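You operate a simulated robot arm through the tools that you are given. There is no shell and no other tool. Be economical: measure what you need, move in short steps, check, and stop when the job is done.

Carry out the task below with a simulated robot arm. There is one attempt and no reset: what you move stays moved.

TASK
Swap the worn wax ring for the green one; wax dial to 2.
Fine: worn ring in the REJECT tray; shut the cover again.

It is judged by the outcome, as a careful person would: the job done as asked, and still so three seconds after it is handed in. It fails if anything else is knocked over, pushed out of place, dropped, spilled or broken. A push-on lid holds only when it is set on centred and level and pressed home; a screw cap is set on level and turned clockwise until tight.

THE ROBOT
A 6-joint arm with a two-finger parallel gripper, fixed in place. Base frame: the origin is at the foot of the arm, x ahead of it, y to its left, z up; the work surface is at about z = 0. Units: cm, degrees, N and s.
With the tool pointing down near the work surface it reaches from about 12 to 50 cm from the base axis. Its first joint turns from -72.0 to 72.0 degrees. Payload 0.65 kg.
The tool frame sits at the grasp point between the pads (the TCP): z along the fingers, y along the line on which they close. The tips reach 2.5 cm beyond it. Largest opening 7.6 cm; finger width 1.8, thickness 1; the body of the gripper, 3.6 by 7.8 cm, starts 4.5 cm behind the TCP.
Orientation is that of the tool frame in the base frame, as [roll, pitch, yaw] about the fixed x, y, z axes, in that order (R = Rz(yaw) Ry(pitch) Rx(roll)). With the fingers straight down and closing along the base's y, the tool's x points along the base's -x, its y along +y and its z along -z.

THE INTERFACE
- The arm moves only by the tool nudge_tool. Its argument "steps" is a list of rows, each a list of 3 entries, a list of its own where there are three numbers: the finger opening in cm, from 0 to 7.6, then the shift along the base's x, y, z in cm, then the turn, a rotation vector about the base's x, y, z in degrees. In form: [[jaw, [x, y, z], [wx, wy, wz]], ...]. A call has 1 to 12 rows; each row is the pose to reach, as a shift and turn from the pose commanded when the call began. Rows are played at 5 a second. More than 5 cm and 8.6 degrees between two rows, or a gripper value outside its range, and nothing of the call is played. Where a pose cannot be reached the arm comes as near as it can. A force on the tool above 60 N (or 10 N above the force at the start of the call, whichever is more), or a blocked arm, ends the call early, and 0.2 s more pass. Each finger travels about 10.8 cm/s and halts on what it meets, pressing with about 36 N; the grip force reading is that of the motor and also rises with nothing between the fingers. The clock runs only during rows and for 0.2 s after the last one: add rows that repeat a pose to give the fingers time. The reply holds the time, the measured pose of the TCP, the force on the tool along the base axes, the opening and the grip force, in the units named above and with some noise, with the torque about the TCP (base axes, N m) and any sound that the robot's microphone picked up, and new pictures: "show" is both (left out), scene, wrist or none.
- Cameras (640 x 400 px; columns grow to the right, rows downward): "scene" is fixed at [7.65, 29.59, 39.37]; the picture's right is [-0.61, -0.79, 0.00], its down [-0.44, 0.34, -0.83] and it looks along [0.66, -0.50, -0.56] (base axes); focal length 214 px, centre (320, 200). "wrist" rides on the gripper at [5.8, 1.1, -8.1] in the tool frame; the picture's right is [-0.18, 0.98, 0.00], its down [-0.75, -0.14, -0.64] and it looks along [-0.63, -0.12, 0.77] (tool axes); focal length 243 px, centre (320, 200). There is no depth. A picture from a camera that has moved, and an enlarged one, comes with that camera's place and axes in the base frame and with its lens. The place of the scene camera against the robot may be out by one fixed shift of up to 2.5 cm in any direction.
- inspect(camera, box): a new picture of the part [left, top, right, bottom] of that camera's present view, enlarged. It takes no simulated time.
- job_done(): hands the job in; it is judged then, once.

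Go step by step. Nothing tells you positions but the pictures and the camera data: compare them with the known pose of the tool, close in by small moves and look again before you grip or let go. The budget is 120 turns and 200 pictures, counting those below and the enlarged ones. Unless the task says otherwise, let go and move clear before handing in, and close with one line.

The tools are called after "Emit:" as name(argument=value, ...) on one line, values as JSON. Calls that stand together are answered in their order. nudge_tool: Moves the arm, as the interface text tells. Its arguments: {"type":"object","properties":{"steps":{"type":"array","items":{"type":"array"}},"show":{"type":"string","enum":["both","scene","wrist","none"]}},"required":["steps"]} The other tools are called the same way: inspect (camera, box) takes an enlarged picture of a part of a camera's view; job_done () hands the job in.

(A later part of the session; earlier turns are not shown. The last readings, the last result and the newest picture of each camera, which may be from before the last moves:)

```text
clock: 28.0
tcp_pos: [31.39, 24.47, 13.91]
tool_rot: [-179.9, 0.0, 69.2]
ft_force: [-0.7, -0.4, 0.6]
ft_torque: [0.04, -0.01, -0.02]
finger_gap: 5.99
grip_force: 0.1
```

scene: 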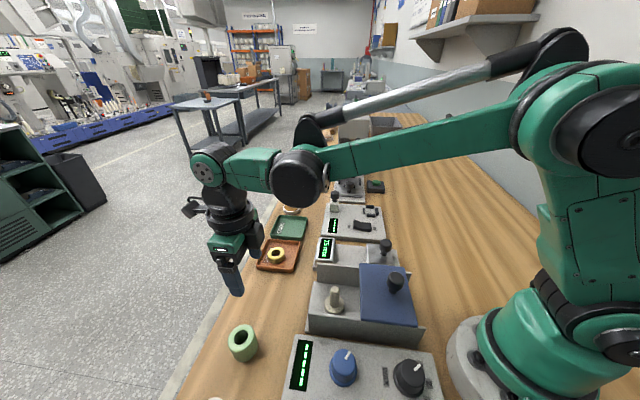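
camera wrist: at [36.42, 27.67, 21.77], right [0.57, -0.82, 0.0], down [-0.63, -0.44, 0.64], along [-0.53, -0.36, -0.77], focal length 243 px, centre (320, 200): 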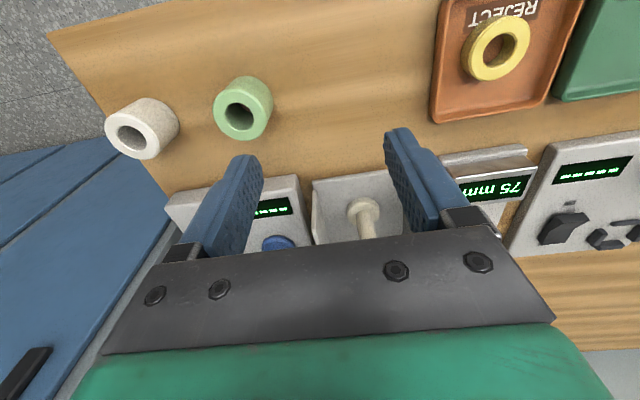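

Commands are relative to the reached pose. I'm moving over the green ring at (27.0, 28.8).

Emit:
nudge_tool(steps=[[6, [-2.2, 2.2, 0], [0, 0, 0]], [6, [-4.4, 4.4, -1], [0, 0, 0]], [6, [-4.4, 4.4, -4], [0, 0, 0]], [6, [-4.4, 4.4, -4], [0, 0, 0]]], show="scene")

Emit:
inspect(camera="wrist", box=[170, 20, 470, 220])

```text
clock: 29.0
tcp_pos: [26.97, 28.77, 9.92]
tool_rot: [-179.9, 0.0, 69.1]
ft_force: [-0.3, -0.4, 0.0]
ft_torque: [0.0, 0.0, 0.0]
finger_gap: 5.98
grip_force: 0.0
```

scene: 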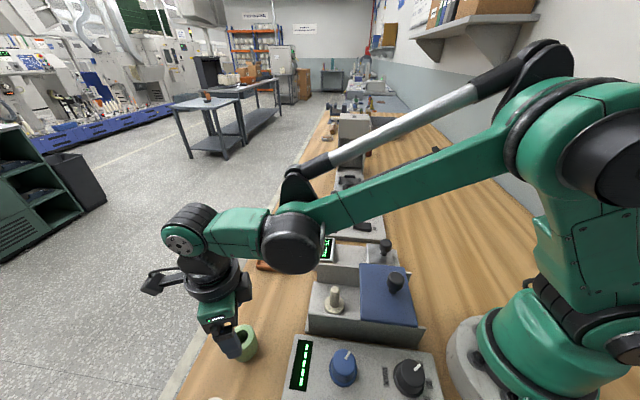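

```text
2.00 times, centred on (320, 120) of wrist
camera zoom: at [30.08, 33.8, 17.85], right [0.85, -0.52, 0.0], down [-0.4, -0.65, 0.64], along [-0.34, -0.55, -0.77], focal length 485 px, centre (320, 360)
```

zoom: 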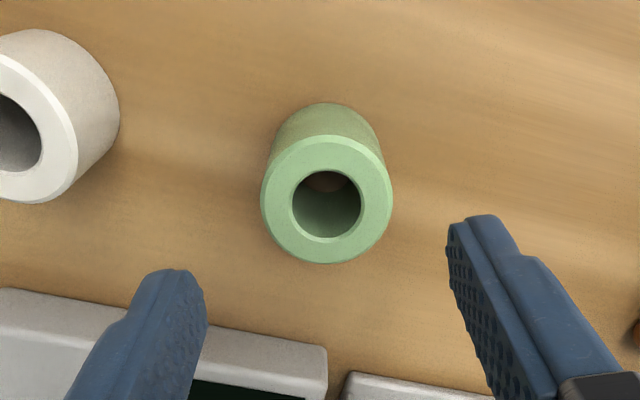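

The green ring is nearly centred. I'll apply a small correction, lower partway, and recheck.

Emit:
nudge_tool(steps=[[6, [0.25, 0.15, -2], [0, 0, 0]], [6, [0.25, 0.15, -3.5], [0, 0, 0]], [6, [0.25, 0.15, -3.5], [0, 0, 0]]], show="none")

Emit:
inspect(camera="wrist", box=[170, 20, 470, 220])

```text
clock: 29.8
tcp_pos: [27.22, 29.03, 6.46]
tool_rot: [-179.9, 0.0, 69.1]
ft_force: [0.1, -0.4, -0.7]
ft_torque: [0.0, -0.02, 0.03]
finger_gap: 6.01
grip_force: 0.0
```

```text
2.00 times, centred on (320, 120) of wrist
camera zoom: at [30.41, 33.9, 14.32], right [0.85, -0.52, 0.0], down [-0.4, -0.65, 0.64], along [-0.34, -0.55, -0.77], focal length 485 px, centre (320, 360)
```

zoom: 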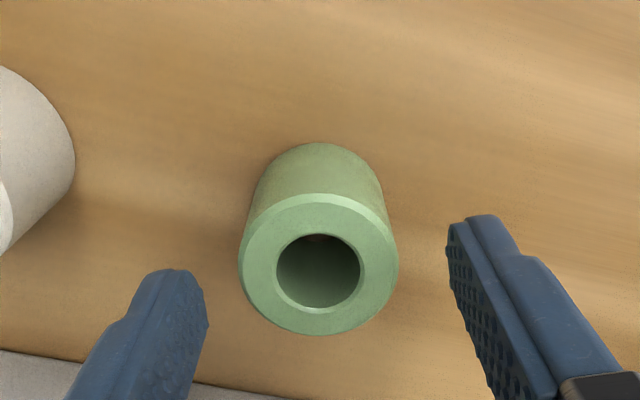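

The ring's OD is about 3.85 and its height about 4 cm. I'll fine-shift, lower and grip.

Emit:
nudge_tool(steps=[[6, [0.07, 0.19, -1.5], [0, 0, 0]], [6, [0.07, 0.19, -2.7], [0, 0, 0]], [5, [0.07, 0.19, -2.7], [0, 0, 0]], [4, [0.07, 0.19, -2.7], [0, 0, 0]], [2.8, [0.07, 0.19, -2.7], [0, 0, 0]], [2.6, [0.07, 0.19, -2.7], [0, 0, 0]]], show="none")

Emit:
inspect(camera="wrist", box=[170, 60, 470, 260])

```text
clock: 31.2
tcp_pos: [27.24, 29.09, 3.78]
tool_rot: [180.0, 0.0, 69.0]
ft_force: [-1.0, 0.3, 0.7]
ft_torque: [-0.01, 0.0, 0.0]
finger_gap: 3.86
grip_force: 36.3
```

```text
2.00 times, centred on (320, 160) of wrist
camera zoom: at [30.48, 34.12, 11.57], right [0.85, -0.52, 0.0], down [-0.4, -0.65, 0.64], along [-0.34, -0.55, -0.77], focal length 485 px, centre (320, 280)
```

zoom: 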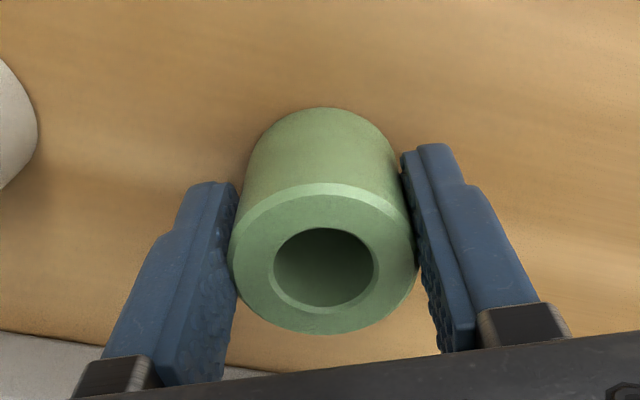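

Gripped (gap 3.86). I'm lifting and carrying it to above the post, rotating back to yaw 45 on the way.

Emit:
nudge_tool(steps=[[2.6, [0, 0, 2], [0, 0, 0]], [2.6, [0, 0, 5.5], [0, 0, 0]], [2.6, [0, 0, 9.5], [0, 0, 0]], [2.6, [-0.6, -3.4, 9.5], [0, 0, 0]], [2.6, [-1.4, -6.8, 9.5], [0, 0, 0]], [2.6, [-2.2, -10.2, 9.5], [0, 0, 0]], [2.6, [-3, -13.4, 9.5], [0, 0, -8]], [2.6, [-3.88, -16.4, 9.5], [0, 0, -16]], [2.6, [-3.88, -16.4, 9.5], [0, 0, -24]], [2.6, [-3.88, -16.4, 9.5], [0, 0, -24]]])

Emit:
inspect(camera="wrist", box=[220, 40, 420, 240])

Emit:
inspect(camera="scene", box=[270, 220, 400, 330])

```text
clock: 33.4
tcp_pos: [23.46, 12.65, 13.26]
tool_rot: [-179.8, 0.0, 45.0]
ft_force: [-1.1, 0.3, -0.6]
ft_torque: [-0.01, 0.01, 0.01]
finger_gap: 3.86
grip_force: 36.1
camera wrist: at [28.42, 15.97, 21.11], right [0.57, -0.82, 0.0], down [-0.63, -0.43, 0.64], along [-0.53, -0.36, -0.77], focal length 243 px, centre (320, 200)
```

scene: 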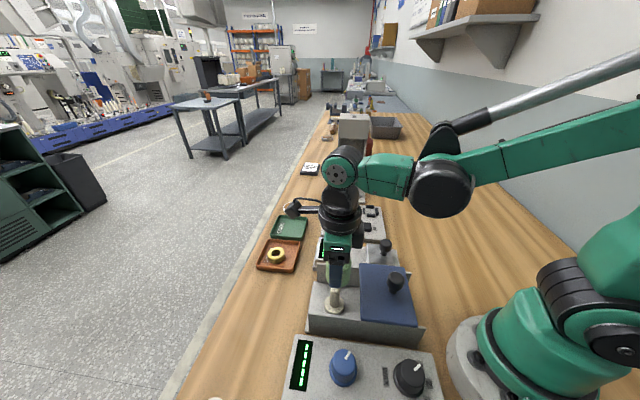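
wrist: 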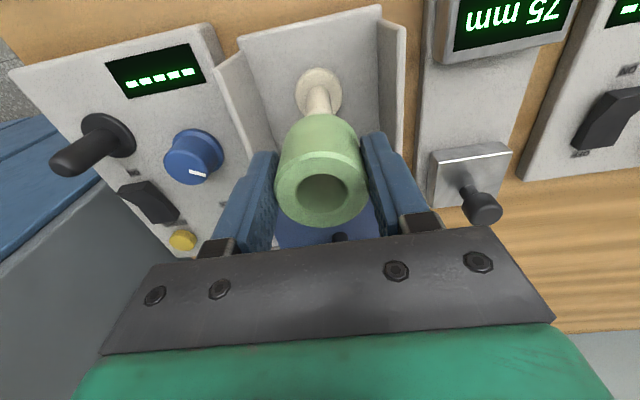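

```text
2.00 times, centred on (320, 140) of wrist
camera zoom: at [28.42, 15.97, 21.11], right [0.57, -0.82, 0.0], down [-0.63, -0.43, 0.64], along [-0.53, -0.36, -0.77], focal length 485 px, centre (320, 320)
```

zoom: 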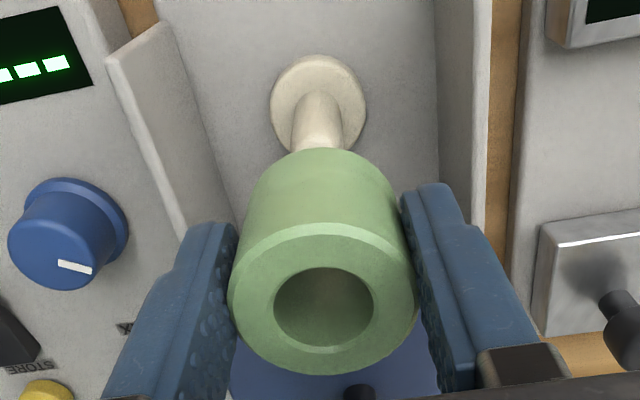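

```text
3.64 times, centred on (335, 275) of scene
camera zoom: at [7.65, 29.59, 39.37], right [-0.61, -0.79, 0.0], down [-0.44, 0.34, -0.83], along [0.66, -0.5, -0.56], focal length 780 px, centre (266, -73)
```

zoom: 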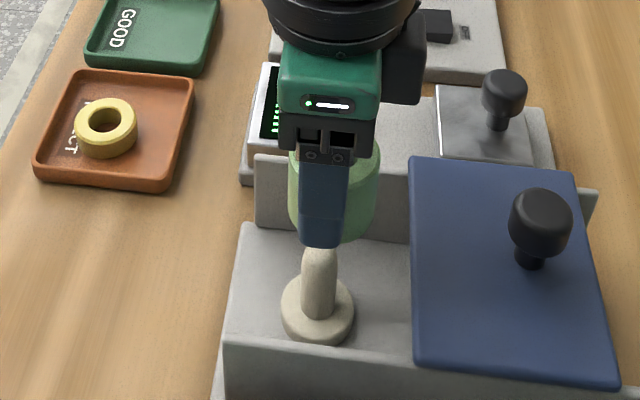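

From the scene view the ring is about 0.35 cm short of the post in the outward (+,+) direction. The wrist view agrees, so I'll correct and lower to just above the post tip.

Emit:
nudge_tool(steps=[[2.6, [0.25, 0.25, -1], [0, 0, 0]], [2.6, [0.25, 0.25, -2.7], [0, 0, 0]], [2.6, [0.25, 0.25, -2.7], [0, 0, 0]]], show="none")

Emit:
inspect(camera="wrist", box=[220, 40, 420, 240])

Emit:
inspect(camera="scene", box=[300, 250, 370, 320])

```text
clock: 34.2
tcp_pos: [23.61, 12.92, 10.44]
tool_rot: [-179.9, 0.0, 45.0]
ft_force: [0.1, -0.2, -1.3]
ft_torque: [-0.01, 0.0, -0.01]
finger_gap: 3.88
grip_force: 36.0
```

```text
2.00 times, centred on (320, 140) of wrist
camera zoom: at [28.66, 16.22, 18.37], right [0.57, -0.82, 0.0], down [-0.63, -0.43, 0.64], along [-0.53, -0.36, -0.77], focal length 485 px, centre (320, 320)
```

zoom: 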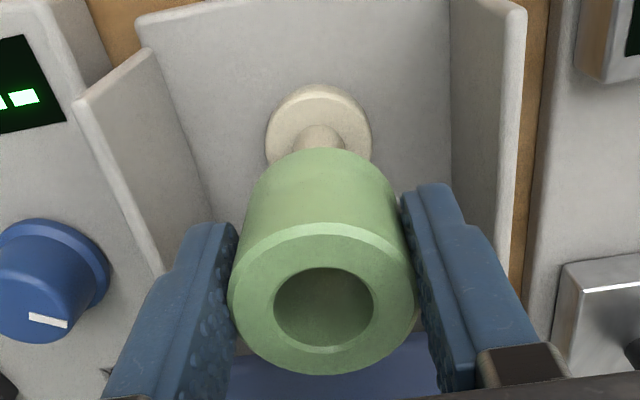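

```text
5.71 times, centred on (335, 285) of scene
camera zoom: at [7.65, 29.59, 39.37], right [-0.61, -0.79, 0.0], down [-0.44, 0.34, -0.83], along [0.66, -0.5, -0.56], focal length 1226 px, centre (234, -286)
```

zoom: 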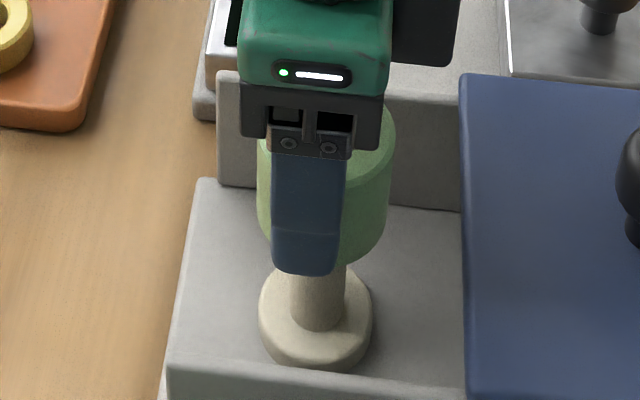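

The ring and post now line up in both views. I'm lowering it onto the post.

Emit:
nudge_tool(steps=[[2.6, [0, 0, -0.6], [0, 0, 0]], [2.6, [0, 0, -1.2], [0, 0, 0]], [2.6, [0, 0, -1.8], [0, 0, 0]], [2.6, [0, 0, -2.4], [0, 0, 0]], [2.6, [0, 0, -3.0], [0, 0, 0]]], show="none")

Emit:
inspect(camera="wrist", box=[220, 40, 420, 240])

Emit:
inspect(camera="scene", box=[300, 250, 370, 320])

```text
clock: 35.4
tcp_pos: [23.59, 12.92, 7.57]
tool_rot: [-179.8, -0.1, 45.1]
ft_force: [0.1, 0.0, -0.9]
ft_torque: [0.01, 0.01, 0.01]
finger_gap: 3.87
grip_force: 36.0
```

```text
2.00 times, centred on (320, 140) of wrist
camera zoom: at [28.6, 16.28, 15.4], right [0.57, -0.82, 0.0], down [-0.63, -0.43, 0.64], along [-0.53, -0.36, -0.77], focal length 485 px, centre (320, 320)
```

zoom: 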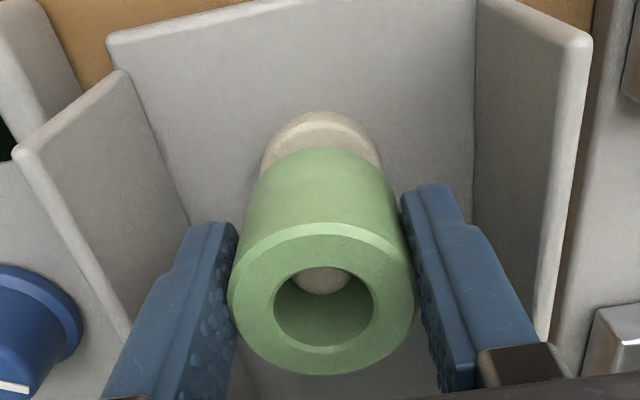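

```text
5.71 times, centred on (335, 285) of scene
camera zoom: at [7.65, 29.59, 39.37], right [-0.61, -0.79, 0.0], down [-0.44, 0.34, -0.83], along [0.66, -0.5, -0.56], focal length 1226 px, centre (234, -286)
```

zoom: 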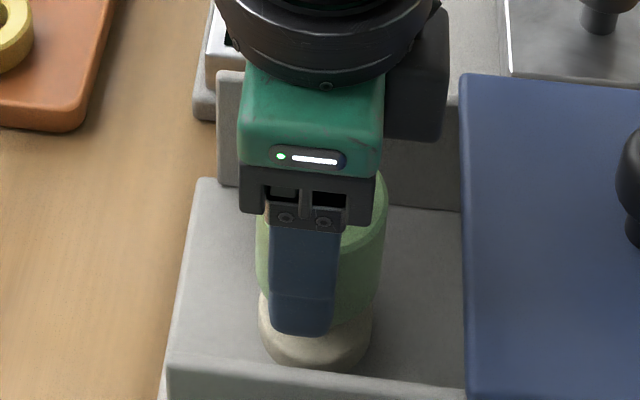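

The post is inside the bore with no contact force. I'll continue down to the flange.

Emit:
nudge_tool(steps=[[2.6, [0, 0, -0.6], [0, 0, 0]], [2.6, [0, 0, -1.2], [0, 0, 0]], [2.6, [0, 0, -1.8], [0, 0, 0]], [2.6, [0, 0, -2.1], [0, 0, 0]], [2.6, [0, 0, -2.3], [0, 0, 0]], [2.6, [0, 0, -2.5], [0, 0, 0]]], show="none")

Emit:
inspect(camera="wrist", box=[220, 40, 420, 240])

```text
clock: 36.8
tcp_pos: [23.66, 12.89, 5.01]
tool_rot: [-179.9, 0.0, 45.2]
ft_force: [2.7, 0.1, 25.4]
ft_torque: [-0.11, -0.05, -0.03]
finger_gap: 3.88
grip_force: 36.3
```

```text
2.00 times, centred on (320, 140) of wrist
camera zoom: at [28.6, 16.23, 12.93], right [0.57, -0.82, 0.0], down [-0.63, -0.43, 0.64], along [-0.53, -0.36, -0.77], focal length 485 px, centre (320, 320)
```

zoom: 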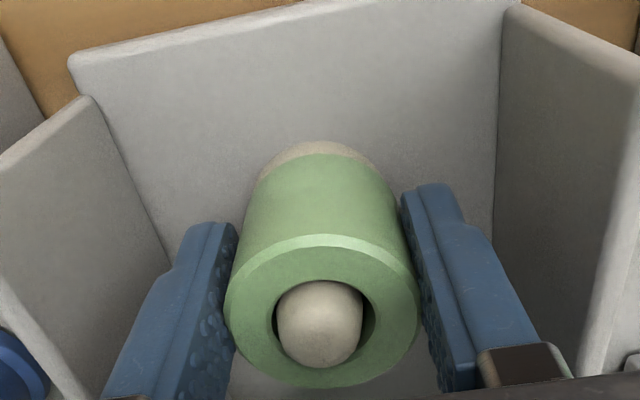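

It seated on the flange (25 N contact at the expected height). I'm releasing and rising.

Emit:
nudge_tool(steps=[[3.9, [0, 0, 0], [0, 0, 0]], [4.5, [0, 0, 0], [0, 0, 0]], [4.8, [0, 0, 0], [0, 0, 0]], [4.8, [0, 0, 3], [0, 0, 0]], [4.8, [0, 0, 7], [0, 0, 0]], [4.8, [0, 0, 11], [0, 0, 0]], [4.8, [0, 0, 11], [0, 0, 0]]])

Emit:
inspect(camera="scene", box=[280, 240, 440, 340])

Emit:
inspect(camera="wrist", box=[220, 20, 420, 170])

```text
clock: 38.4
tcp_pos: [23.6, 12.95, 16.05]
tool_rot: [-179.9, 0.0, 45.2]
ft_force: [0.5, 0.0, 0.1]
ft_torque: [0.02, -0.02, 0.03]
finger_gap: 4.79
grip_force: 0.1
camera wrist: at [28.57, 16.23, 23.99], right [0.57, -0.82, 0.0], down [-0.63, -0.43, 0.64], along [-0.53, -0.36, -0.77], focal length 243 px, centre (320, 200)
```

scene: 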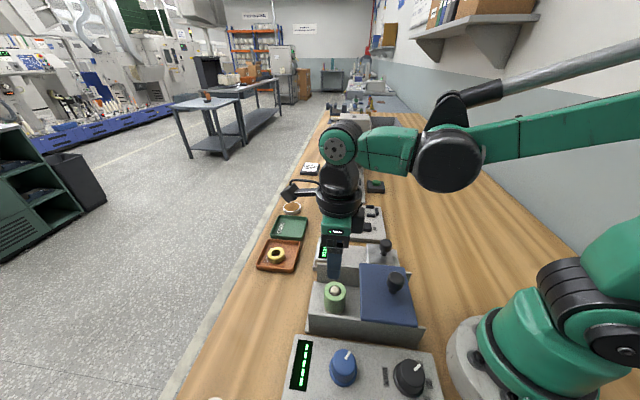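
wrist: 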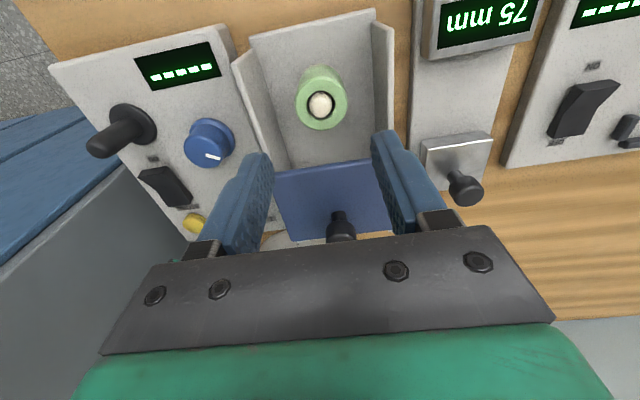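

```text
4.00 times, centred on (360, 290) of scene
camera zoom: at [7.65, 29.59, 39.37], right [-0.61, -0.79, 0.0], down [-0.44, 0.34, -0.83], along [0.66, -0.5, -0.56], focal length 858 px, centre (160, -160)
```

zoom: 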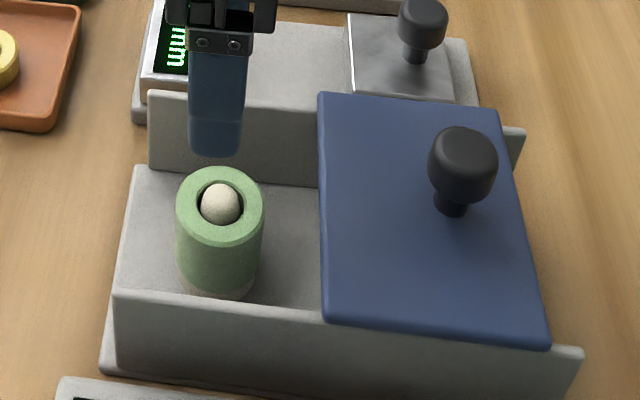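

```text
2.67 times, centred on (320, 95) of wrist
camera zoom: at [28.57, 16.23, 23.99], right [0.57, -0.82, 0.0], down [-0.63, -0.43, 0.64], along [-0.53, -0.36, -0.77], focal length 647 px, centre (320, 480)
```

zoom: 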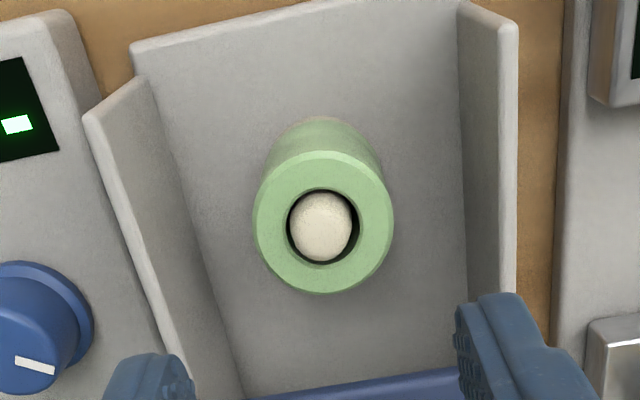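

The green ring is seated and level. Next I'll go back to the cover knob at (16.6, 5.9) with jaws along the slide.

Emit:
nudge_tool(steps=[[5.5, [-0.6, -0.6, 0], [0, 0, 8]], [5.5, [-1.2, -1.2, 0], [0, 0, 16]], [5.5, [-1.8, -1.8, 0], [0, 0, 24]], [5.5, [-2.4, -2.4, 0], [0, 0, 32]], [5.5, [-3, -3, 0], [0, 0, 40]], [5.5, [-3.6, -3.6, 0], [0, 0, 48]], [5.5, [-4.2, -4.2, 0], [0, 0, 56]], [5.5, [-4.8, -4.8, 0], [0, 0, 64]], [5.5, [-5.4, -5.4, 0], [0, 0, 72]], [5.5, [-6.2, -6.2, 0], [0, 0, 80]], [5.5, [-7, -7.05, 0], [0, 0, 88]], [5.5, [-7, -7.05, 0], [0, 0, 91]]], show="wrist")

```text
clock: 41.0
tcp_pos: [16.67, 5.81, 15.98]
tool_rot: [-179.8, 0.1, 136.2]
ft_force: [-0.9, 0.8, 0.2]
ft_torque: [0.0, 0.0, 0.0]
finger_gap: 5.48
grip_force: 0.0
camera wrist: at [13.27, 10.6, 23.87], right [0.81, 0.58, 0.0], down [0.45, -0.62, 0.64], along [0.37, -0.52, -0.77], focal length 243 px, centre (320, 200)
```

wrist: 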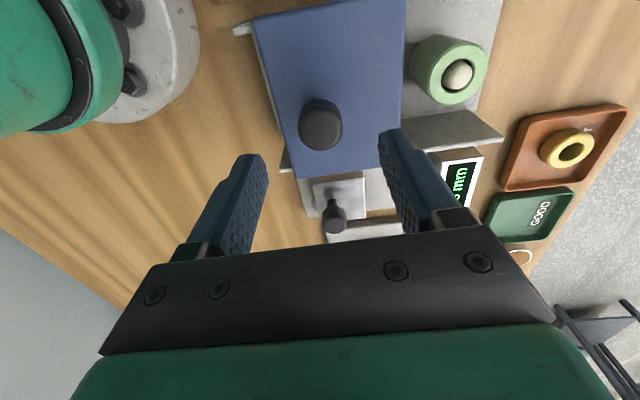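

Knob is centred. I'm lowering to z≈10.85 and gripping.

Emit:
nudge_tool(steps=[[5.5, [0, 0.05, -2.5], [0, 0, 0]], [5.5, [0, 0.05, -4.3], [0, 0, 0]], [5.5, [0, 0.05, -5.1], [0, 0, 0]], [4, [0, 0.05, -5.1], [0, 0, 0]], [2.5, [0, 0.05, -5.1], [0, 0, 0]], [1, [0, 0.05, -5.1], [0, 0, 0]], [1, [0, 0.05, -5.1], [0, 0, 0]]], show="wrist")

```text
clock: 42.6
tcp_pos: [16.71, 5.98, 10.98]
tool_rot: [-179.9, 0.0, 136.2]
ft_force: [2.2, -0.8, -8.8]
ft_torque: [0.31, -0.14, 0.07]
finger_gap: 2.53
grip_force: 40.8
camera wrist: at [13.31, 10.72, 18.8], right [0.81, 0.58, 0.0], down [0.45, -0.62, 0.64], along [0.37, -0.52, -0.77], focal length 243 px, centre (320, 200)
```

wrist: 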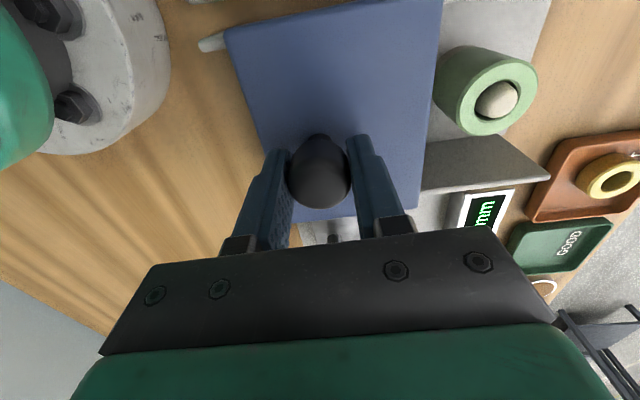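

Now I'm sliding the cover shut along (+1, +1).

Emit:
nudge_tool(steps=[[1, [0.4, 0.4, 0], [0, 0, 0]], [1, [0.9, 0.9, 0], [0, 0, 0]], [1, [1.4, 1.4, 0], [0, 0, 0]], [1, [1.9, 1.9, 0], [0, 0, 0]], [1, [2.4, 2.4, 0], [0, 0, 0]], [1, [2.9, 2.9, 0], [0, 0, 0]]], show="scene")

```text
clock: 44.0
tcp_pos: [19.55, 8.86, 10.93]
tool_rot: [-179.9, 0.1, 136.2]
ft_force: [11.0, -10.7, -16.9]
ft_torque: [0.58, 0.24, 0.1]
finger_gap: 2.52
grip_force: 41.1
```

scene: 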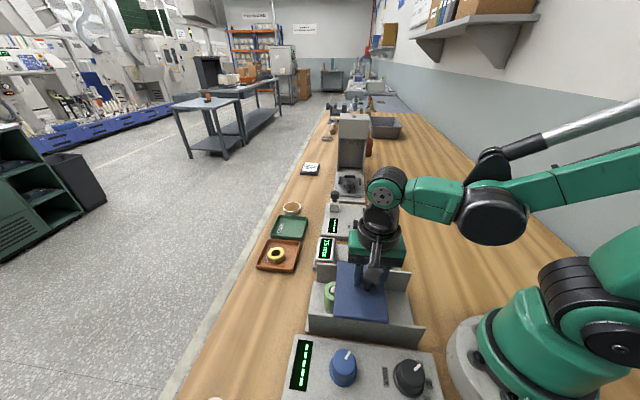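

Emit:
nudge_tool(steps=[[1, [0.44, 0.36, -0.05], [0, 0, 0]], [1, [0.94, 0.86, -0.05], [0, 0, 0]], [1, [1.44, 1.36, -0.05], [0, 0, 0]], [1, [1.94, 1.86, -0.05], [0, 0, 0]], [1, [2.44, 2.36, -0.05], [0, 0, 0]], [1, [2.8, 2.72, -0.05], [0, 0, 0]]])

Emit:
inspect(camera="scene", box=[280, 240, 440, 340])

```text
clock: 45.4
tcp_pos: [22.32, 11.57, 10.9]
tool_rot: [-179.9, -0.2, 136.2]
ft_force: [-4.2, 5.7, 23.2]
ft_torque: [0.74, 0.35, 0.06]
finger_gap: 2.54
grip_force: 40.9
camera wrist: at [19.0, 16.39, 18.78], right [0.81, 0.58, 0.0], down [0.45, -0.62, 0.64], along [0.37, -0.52, -0.77], focal length 243 px, centre (320, 200)
```

scene: 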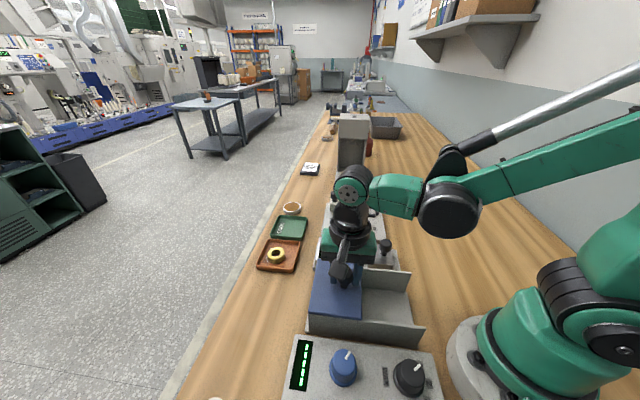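
wrist: 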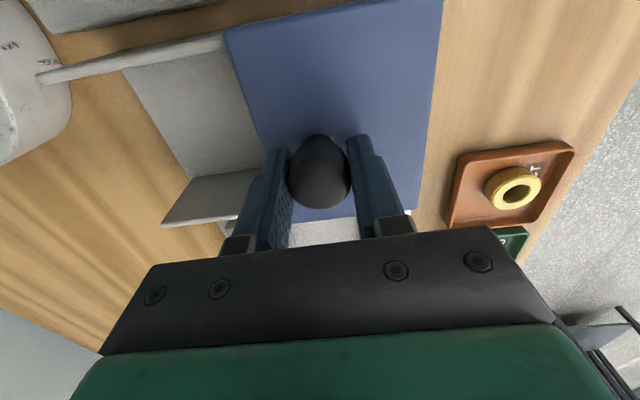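

```text
4.00 times, centred on (360, 290) of scene
camera zoom: at [7.65, 29.59, 39.38], right [-0.61, -0.79, 0.0], down [-0.44, 0.34, -0.83], along [0.66, -0.5, -0.56], focal length 858 px, centre (160, -160)
```

zoom: 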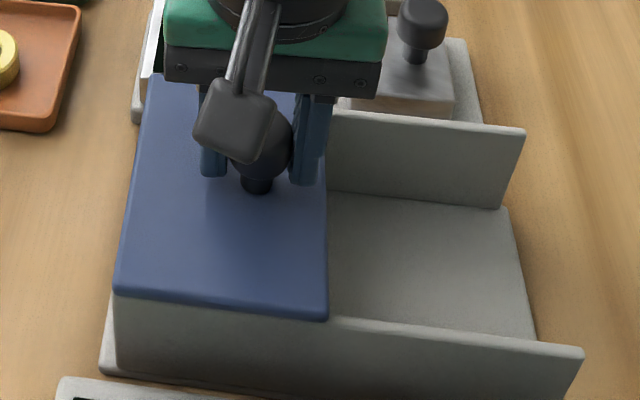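

The cover is about 0.15 cm short of its original position. I'll push the last bit, watching the force.

Emit:
nudge_tool(steps=[[1, [0.08, 0.08, 0.05], [0, 0, 0]], [1, [0.15, 0.15, 0.05], [0, 0, 0]], [1, [0.15, 0.15, 0.05], [0, 0, 0]]], show="none")

```text
clock: 46.2
tcp_pos: [22.55, 11.81, 10.89]
tool_rot: [-179.9, 0.0, 136.1]
ft_force: [-9.0, 11.0, -17.0]
ft_torque: [0.34, -0.17, 0.1]
finger_gap: 2.57
grip_force: 40.5
```

It's back at its original closed position. I'm releasing, rising and comparing.

Emit:
nudge_tool(steps=[[3.5, [0, 0, 0], [0, 0, 0]], [5.5, [0, 0, 0], [0, 0, 0]], [5.5, [0, 0, 0], [0, 0, 0]], [5.5, [0, 0, 4], [0, 0, 0]], [5.5, [0, 0, 8], [0, 0, 0]], [5.5, [0, 0, 11], [0, 0, 0]], [5.5, [0, 0, 11], [0, 0, 0]]], show="none")

Emit:
inspect(camera="scene", box=[220, 230, 460, 400])

Emit:
inspect(camera="wrist", box=[160, 0, 480, 200])

```text
clock: 47.8
tcp_pos: [22.6, 11.73, 22.08]
tool_rot: [-179.9, 0.0, 136.0]
ft_force: [1.2, -0.4, 0.6]
ft_torque: [-0.02, 0.0, 0.01]
finger_gap: 5.51
grip_force: 0.0
```

```text
2.35 times, centred on (340, 315) of scene
camera zoom: at [7.65, 29.59, 39.37], right [-0.61, -0.79, 0.0], down [-0.44, 0.34, -0.83], along [0.66, -0.5, -0.56], focal length 505 px, centre (273, -71)
```

zoom: 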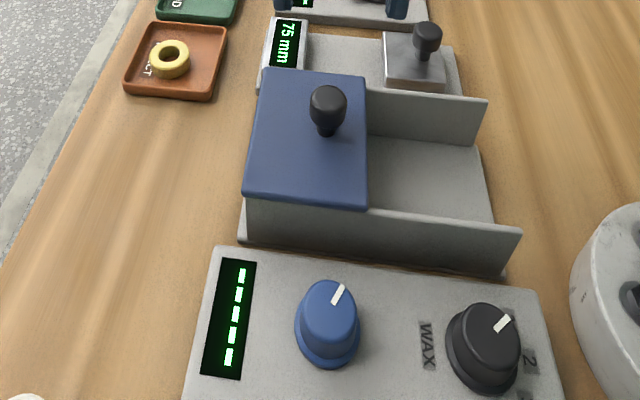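

```text
2.00 times, centred on (320, 100) of wrist
camera zoom: at [19.17, 16.51, 29.85], right [0.81, 0.58, 0.0], down [0.45, -0.62, 0.64], along [0.37, -0.52, -0.77], focal length 485 px, centre (320, 400)
```

zoom: 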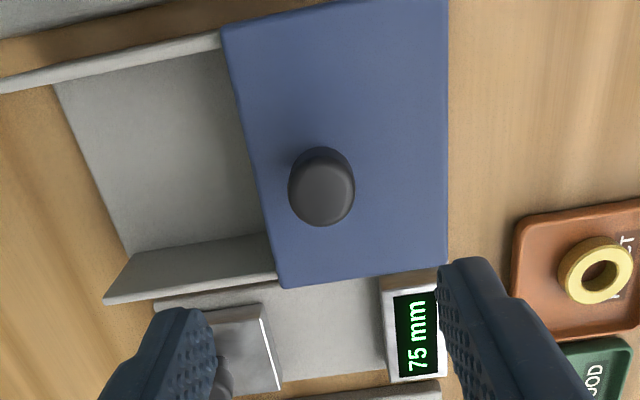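

The cover matches its original closed state exactly. Next is the WAX dial near (8, 12.2), so I'll hover over it for a close look.

Emit:
nudge_tool(steps=[[5.5, [-3.5, 0.3, 0], [0, 0, 0]], [5.5, [-7, 0.4, -1], [0, 0, 0]], [5.5, [-10.5, 0.5, -3], [0, 0, 0]], [5.5, [-14.5, 0.5, -6], [0, 0, 0]], [5.5, [-14.5, 0.5, -8], [0, 0, 0]], [5.5, [-14.5, 0.5, -8], [0, 0, 0]]])

Emit:
inspect(camera="wrist", box=[220, 30, 420, 170])

```text
clock: 49.2
tcp_pos: [8.02, 12.29, 13.88]
tool_rot: [-179.9, 0.0, 136.0]
ft_force: [-0.5, -0.1, 0.0]
ft_torque: [-0.01, 0.0, 0.0]
finger_gap: 5.48
grip_force: 0.0
camera wrist: at [4.65, 16.98, 21.78], right [0.81, 0.58, 0.0], down [0.45, -0.62, 0.64], along [0.37, -0.52, -0.77], focal length 243 px, centre (320, 200)
```

scene: 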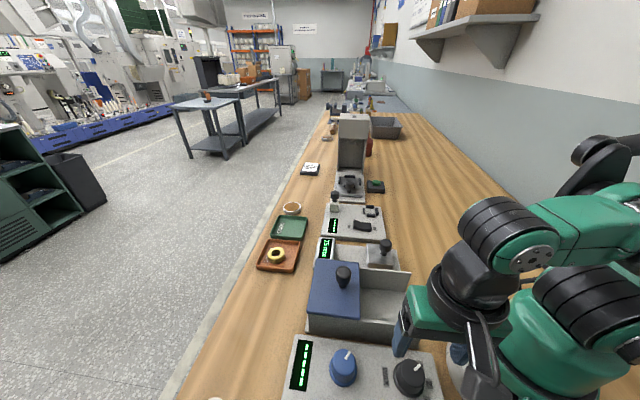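
wrist: 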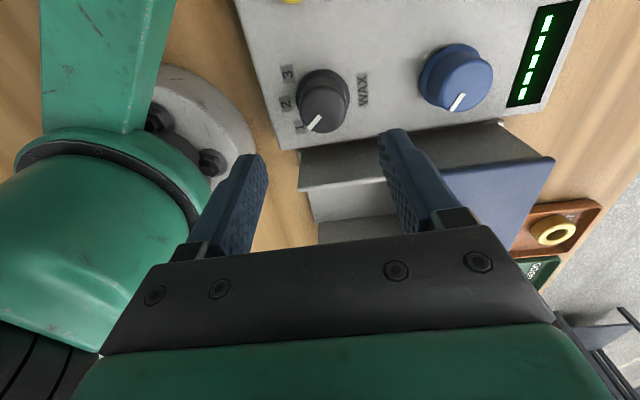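

```text
2.86 times, centred on (320, 100) of wrist
camera zoom: at [4.65, 16.98, 21.78], right [0.81, 0.58, 0.0], down [0.45, -0.62, 0.64], along [0.37, -0.52, -0.77], focal length 693 px, centre (320, 486)
```

zoom: 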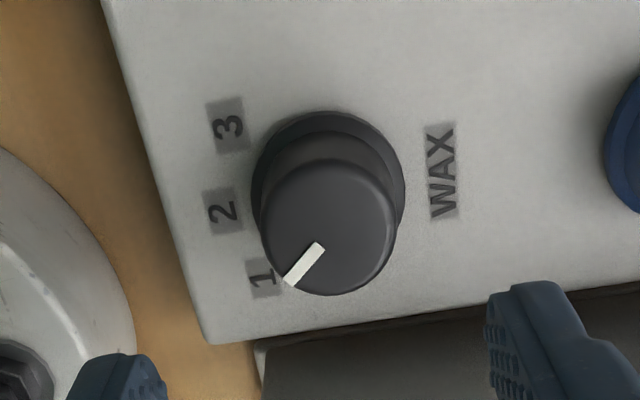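

The pointer is at 1, and label 2 lies at -134°. The dial is centred at (8.29, 12.15) with its top at z≈4.1. I'll centre, lower, and check before gripping.

Emit:
nudge_tool(steps=[[5.5, [0.27, -0.12, -3], [0, 0, 0]], [5.5, [0.27, -0.12, -6], [0, 0, 0]], [5.5, [0.27, -0.12, -6], [0, 0, 0]]])

Emit:
inspect(camera="wrist", box=[200, 40, 440, 220])

Emit:
inspect(camera="scene", box=[340, 280, 480, 400])

```text
clock: 50.0
tcp_pos: [8.31, 12.13, 7.84]
tool_rot: [-179.8, 0.0, 136.2]
ft_force: [-0.3, 0.3, -0.4]
ft_torque: [-0.02, 0.03, 0.0]
finger_gap: 5.51
grip_force: 0.1
camera wrist: at [4.92, 16.94, 15.76], right [0.81, 0.58, 0.0], down [0.45, -0.62, 0.64], along [0.37, -0.52, -0.77], focal length 243 px, centre (320, 200)
```

scene: 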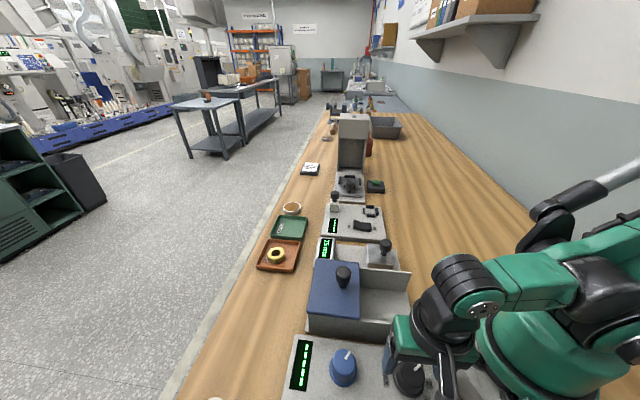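
wrist: 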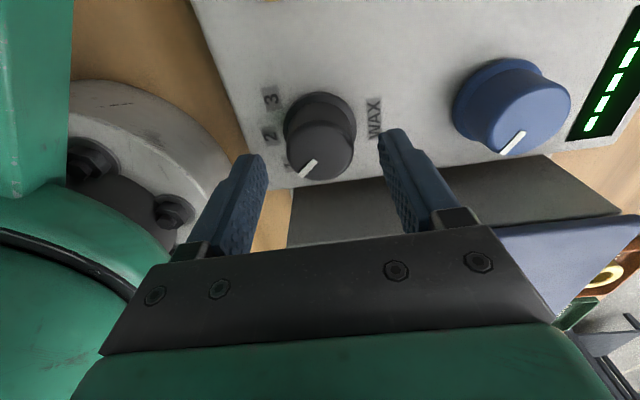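

```text
2.22 times, centred on (320, 130) of wrist
camera zoom: at [4.92, 16.94, 15.76], right [0.81, 0.58, 0.0], down [0.45, -0.62, 0.64], along [0.37, -0.52, -0.77], focal length 539 px, centre (320, 356)
```

zoom: 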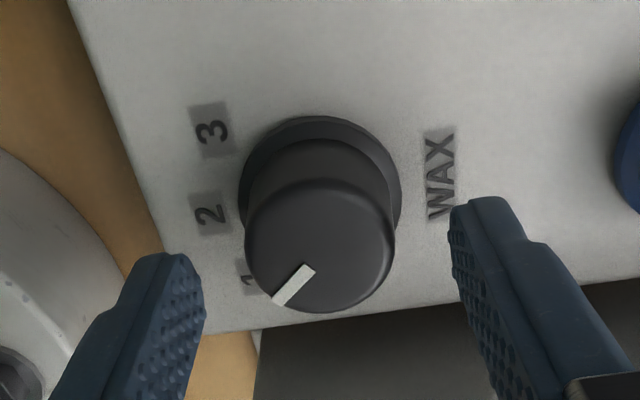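

```text
3.33 times, centred on (410, 340) of scene
camera zoom: at [7.65, 29.59, 39.37], right [-0.61, -0.79, 0.0], down [-0.44, 0.34, -0.83], along [0.66, -0.5, -0.56], focal length 715 px, centre (20, -267)
```

zoom: 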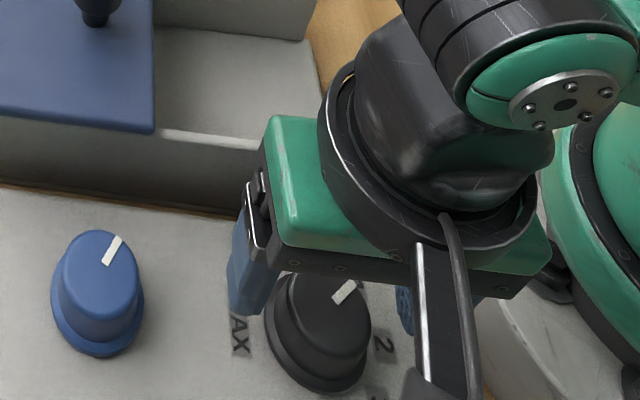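

The dial is centred between the fingers and its top is around z≈5. I'm lowering to TCP z≈5.7 and gripping.

Emit:
nudge_tool(steps=[[5.2, [-0.05, 0.05, -0.8], [0, 0, 0]], [5.2, [-0.05, 0.05, -1.6], [0, 0, 0]], [5.2, [-0.05, 0.05, -2.1], [0, 0, 0]], [4.5, [-0.05, 0.05, -2.1], [0, 0, 0]], [3.8, [-0.05, 0.05, -2.1], [0, 0, 0]], [3, [-0.05, 0.05, -2.1], [0, 0, 0]], [2.4, [-0.05, 0.05, -2.1], [0, 0, 0]]], show="none")

Emit:
inspect(camera="wrist", box=[200, 60, 440, 240])

Emit:
inspect(camera="scene", box=[340, 280, 480, 400])

```text
clock: 51.6
tcp_pos: [8.75, 12.81, 6.19]
tool_rot: [-179.6, 0.0, 136.0]
ft_force: [-22.1, -21.5, 2.2]
ft_torque: [-0.03, 0.15, -0.01]
finger_gap: 4.86
grip_force: 15.2
```

```text
2.22 times, centred on (320, 150) of wrist
camera zoom: at [5.33, 17.68, 14.08], right [0.81, 0.58, -0.01], down [0.45, -0.62, 0.64], along [0.37, -0.53, -0.77], focal length 539 px, centre (320, 311)
```

zoom: 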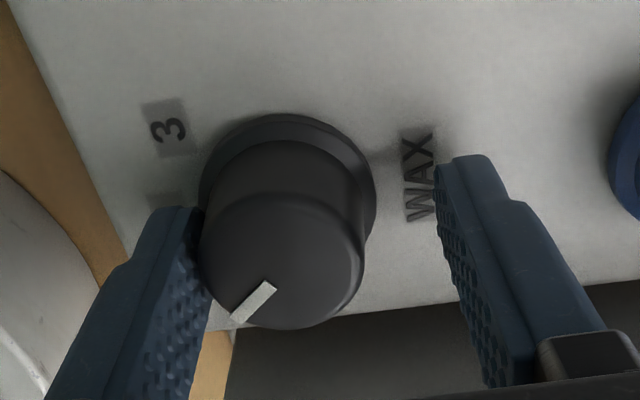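

```text
3.33 times, centred on (410, 340) of scene
camera zoom: at [7.65, 29.59, 39.37], right [-0.61, -0.79, 0.0], down [-0.44, 0.34, -0.83], along [0.66, -0.5, -0.56], focal length 715 px, centre (20, -267)
```

zoom: 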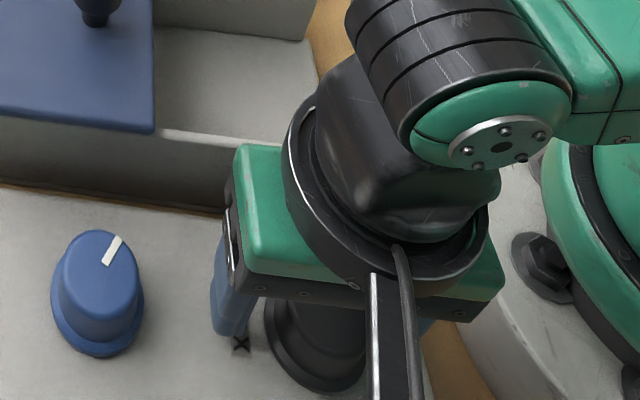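

The hand drifted outward by about 0.7 cm, which looks like a near-base reach limit. I'll open and check the pose.

Emit:
nudge_tool(steps=[[4, [0, 0, 0], [0, 0, 0]], [5.4, [0, 0, 0], [0, 0, 0]], [5.4, [0, 0, 0], [0, 0, 0]]], show="none")

```text
clock: 52.4
tcp_pos: [8.79, 12.94, 6.11]
tool_rot: [180.0, 0.0, 136.1]
ft_force: [0.5, -0.2, -0.5]
ft_torque: [0.05, 0.02, 0.01]
finger_gap: 5.43
grip_force: 0.1
```

The limit is a fold limit close to the base. I'll rise, yaw by -24°, then lean the hand outward 8° so the fingers can reach the dial lower down.

Emit:
nudge_tool(steps=[[5.4, [0, 0, 1.2], [0, 0, 0]], [5.4, [0, 0, 2.8], [0, 0, -8]], [5.4, [0, 0, 3], [0, 0, -16]], [5.4, [0, 0, 3], [0, 0, -24]], [5.4, [0, 0, 3], [0, 0, -24]]], show="none")

Emit:
nudge_tool(steps=[[5.4, [0, 0, 0], [-4, -0.35, 0]], [5.4, [0, 0, 0], [-8, -0.7, 0]], [5.4, [0, 0, 0], [-8, -0.7, 0]]])

```text
clock: 53.6
tcp_pos: [8.18, 12.05, 8.82]
tool_rot: [-179.9, 0.0, 112.0]
ft_force: [-0.2, 0.4, 0.2]
ft_torque: [-0.02, 0.02, -0.01]
finger_gap: 5.4
grip_force: 0.0
```

```text
clock: 54.4
tcp_pos: [8.26, 12.12, 8.9]
tool_rot: [-177.5, 7.7, 112.3]
ft_force: [-0.5, -0.1, -0.1]
ft_torque: [-0.02, 0.0, 0.0]
finger_gap: 5.38
grip_force: 0.1
camera wrist: at [7.03, 18.98, 15.76], right [0.98, 0.2, -0.02], down [0.14, -0.65, 0.74], along [0.14, -0.73, -0.67], focal length 243 px, centre (320, 200)
```

scene: 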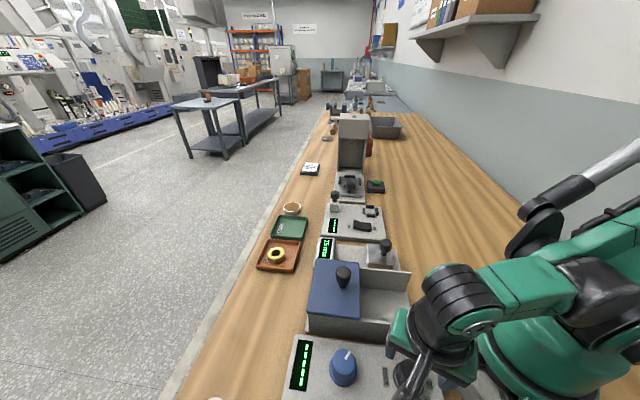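
wrist: 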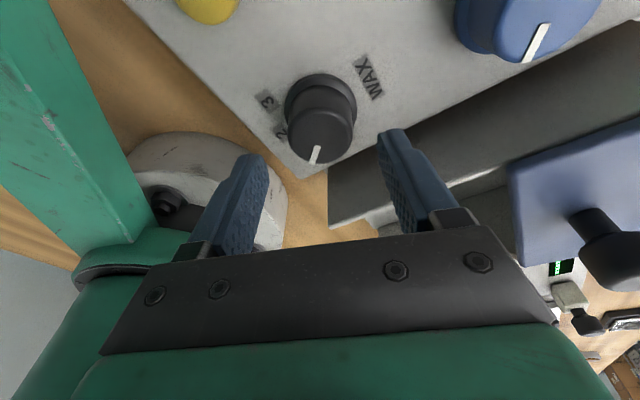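

The lean is right. I'll lower to z≈6 over the dial and check the reach.

Emit:
nudge_tool(steps=[[5.4, [0.05, 0.07, -1], [0, 0, 0]], [5.4, [0.05, 0.07, -2], [0, 0, 0]], [5.4, [0.05, 0.07, -2.9], [0, 0, 0]], [5.4, [0.05, 0.07, -2.9], [0, 0, 0]]], show="wrist")

Emit:
inspect(camera="wrist", box=[200, 80, 440, 260])

Emit:
inspect(camera="scene", box=[340, 280, 480, 400])

```text
clock: 55.4
tcp_pos: [8.26, 12.17, 5.92]
tool_rot: [-177.5, 7.7, 112.4]
ft_force: [-0.5, 0.3, -1.0]
ft_torque: [-0.04, 0.0, -0.01]
finger_gap: 5.42
grip_force: 0.0
camera wrist: at [7.05, 19.02, 12.9], right [0.98, 0.2, -0.02], down [0.15, -0.65, 0.74], along [0.14, -0.73, -0.67], focal length 243 px, centre (320, 200)
```

wrist: 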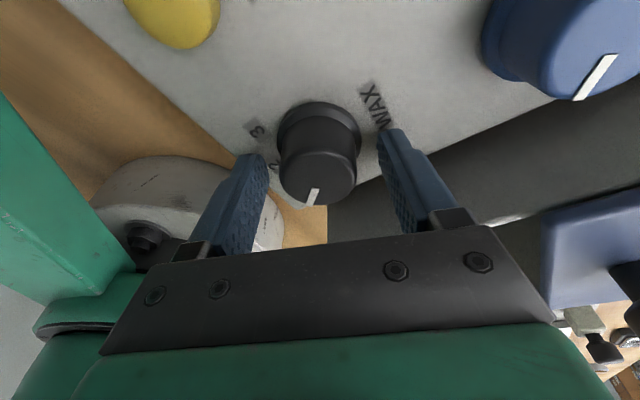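

```text
2.22 times, centred on (320, 170) of wrist
camera zoom: at [7.05, 19.02, 12.9], right [0.98, 0.2, -0.02], down [0.15, -0.65, 0.74], along [0.14, -0.73, -0.67], focal length 539 px, centre (320, 267)
```

zoom: 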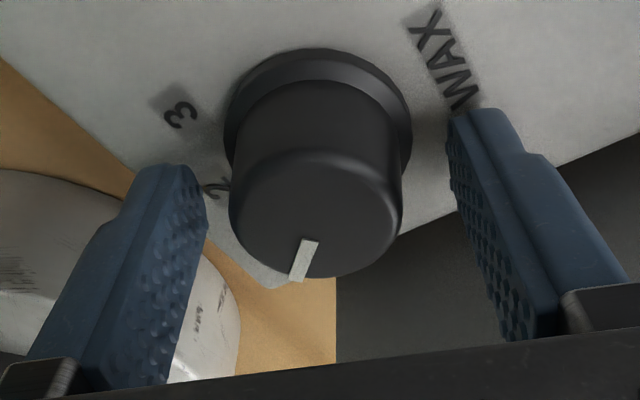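

```text
3.33 times, centred on (410, 340) of scene
camera zoom: at [7.65, 29.59, 39.37], right [-0.61, -0.79, 0.0], down [-0.44, 0.34, -0.83], along [0.66, -0.5, -0.56], focal length 715 px, centre (20, -267)
```

zoom: 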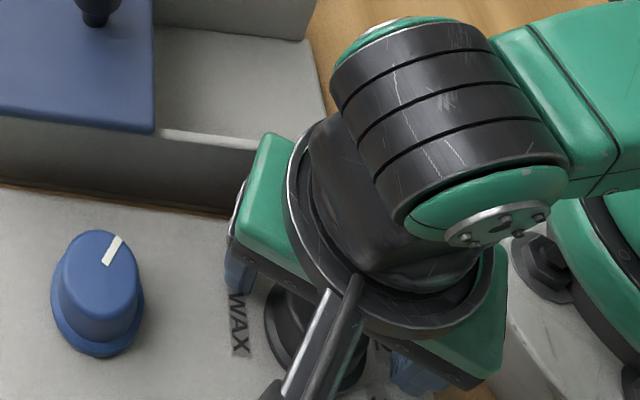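

Reached, and the dial (8.27, 12.14, top 5.25) is centred. I'm gripping.

Emit:
nudge_tool(steps=[[4.5, [0, 0, 0], [0, 0, 0]], [3.8, [0, 0, 0], [0, 0, 0]], [3, [0, 0, 0], [0, 0, 0]], [2.4, [0, 0, 0], [0, 0, 0]], [2.4, [0, 0, 0], [0, 0, 0]]], show="wrist")

```text
clock: 56.6
tcp_pos: [8.31, 12.14, 6.01]
tool_rot: [-177.5, 7.7, 112.2]
ft_force: [-5.1, -1.7, 0.4]
ft_torque: [0.32, -1.07, 0.02]
finger_gap: 3.45
grip_force: 45.2
camera wrist: at [7.05, 19.02, 12.91], right [0.98, 0.2, -0.02], down [0.15, -0.65, 0.74], along [0.14, -0.73, -0.67], focal length 243 px, centre (320, 200)
```

wrist: 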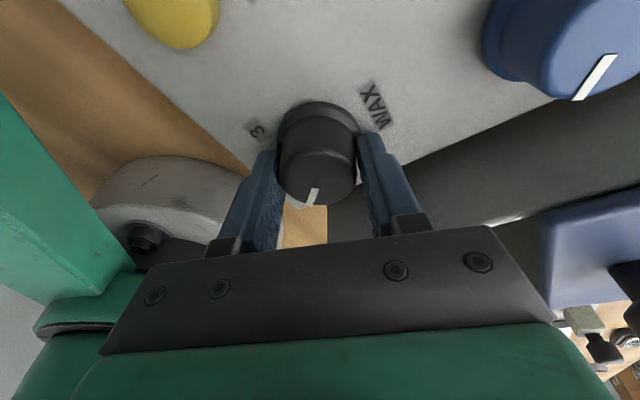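

Gripped at 3.45 cm. I'll turn clockwise (−z) 20° first, watching forces.

Emit:
nudge_tool(steps=[[2.4, [0, 0, 0], [0, 0, -5]], [2.4, [0, 0, 0], [0, 0, -10]], [2.4, [0, 0, 0], [0, 0, -15]], [2.4, [0, 0, 0], [0, 0, -20]]], show="wrist")

```text
clock: 57.6
tcp_pos: [8.1, 12.24, 5.95]
tool_rot: [-177.3, 7.7, 92.2]
ft_force: [-31.2, -8.4, 18.9]
ft_torque: [0.7, -0.65, 0.04]
finger_gap: 3.46
grip_force: 45.3
camera wrist: at [9.46, 19.02, 12.88], right [0.99, -0.15, -0.02], down [-0.08, -0.66, 0.74], along [-0.13, -0.73, -0.67], focal length 243 px, centre (320, 200)
```

wrist: 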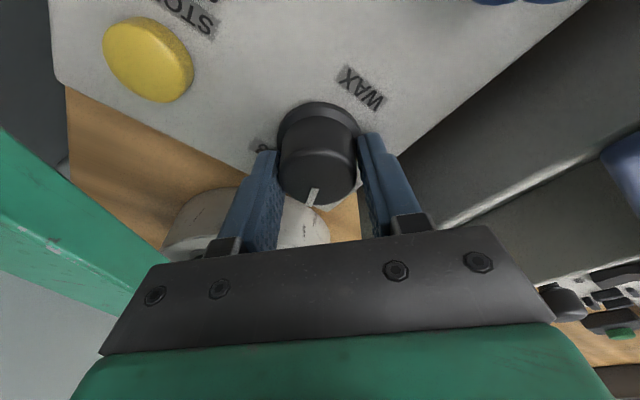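

The dial turns with the grip. I'll relieve the side load slightly and continue another 20°.

Emit:
nudge_tool(steps=[[2.4, [-0.08, -0.02, 0.05], [0, 0, -5]], [2.4, [-0.1, -0.02, 0.05], [0, 0, -10]], [2.4, [-0.11, 0, 0.05], [0, 0, -15]], [2.4, [-0.12, 0.02, 0.05], [0, 0, -20]], [2.4, [-0.12, 0.02, 0.05], [0, 0, -20]]], show="wrist")

Emit:
inspect(camera="wrist", box=[200, 60, 440, 240])

```text
clock: 58.8
tcp_pos: [8.08, 12.06, 6.02]
tool_rot: [-177.5, 7.8, 72.3]
ft_force: [-32.1, -12.5, -18.8]
ft_torque: [-0.25, -0.85, 0.09]
finger_gap: 3.44
grip_force: 44.5
camera wrist: at [11.66, 18.22, 12.94], right [0.88, -0.48, -0.02], down [-0.31, -0.59, 0.74], along [-0.37, -0.65, -0.67], focal length 243 px, centre (320, 200)
```

wrist: 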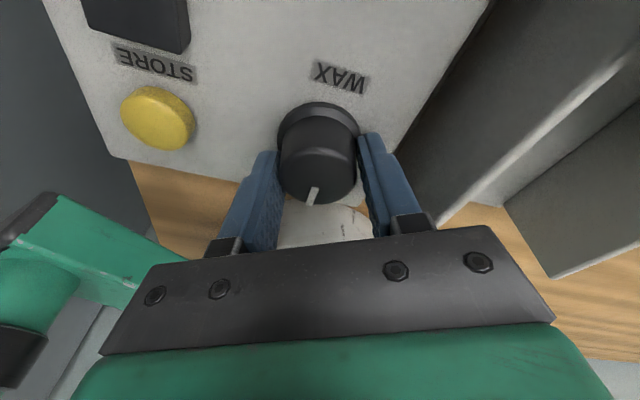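

```text
2.22 times, centred on (320, 150) of wrist
camera zoom: at [11.66, 18.22, 12.94], right [0.88, -0.48, -0.02], down [-0.31, -0.59, 0.74], along [-0.37, -0.65, -0.67], focal length 539 px, centre (320, 311)
```

zoom: 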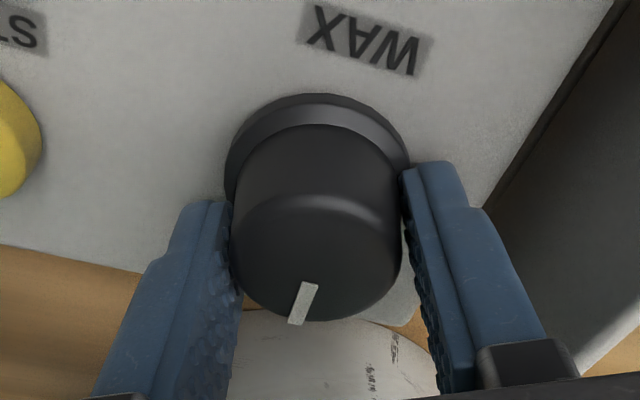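

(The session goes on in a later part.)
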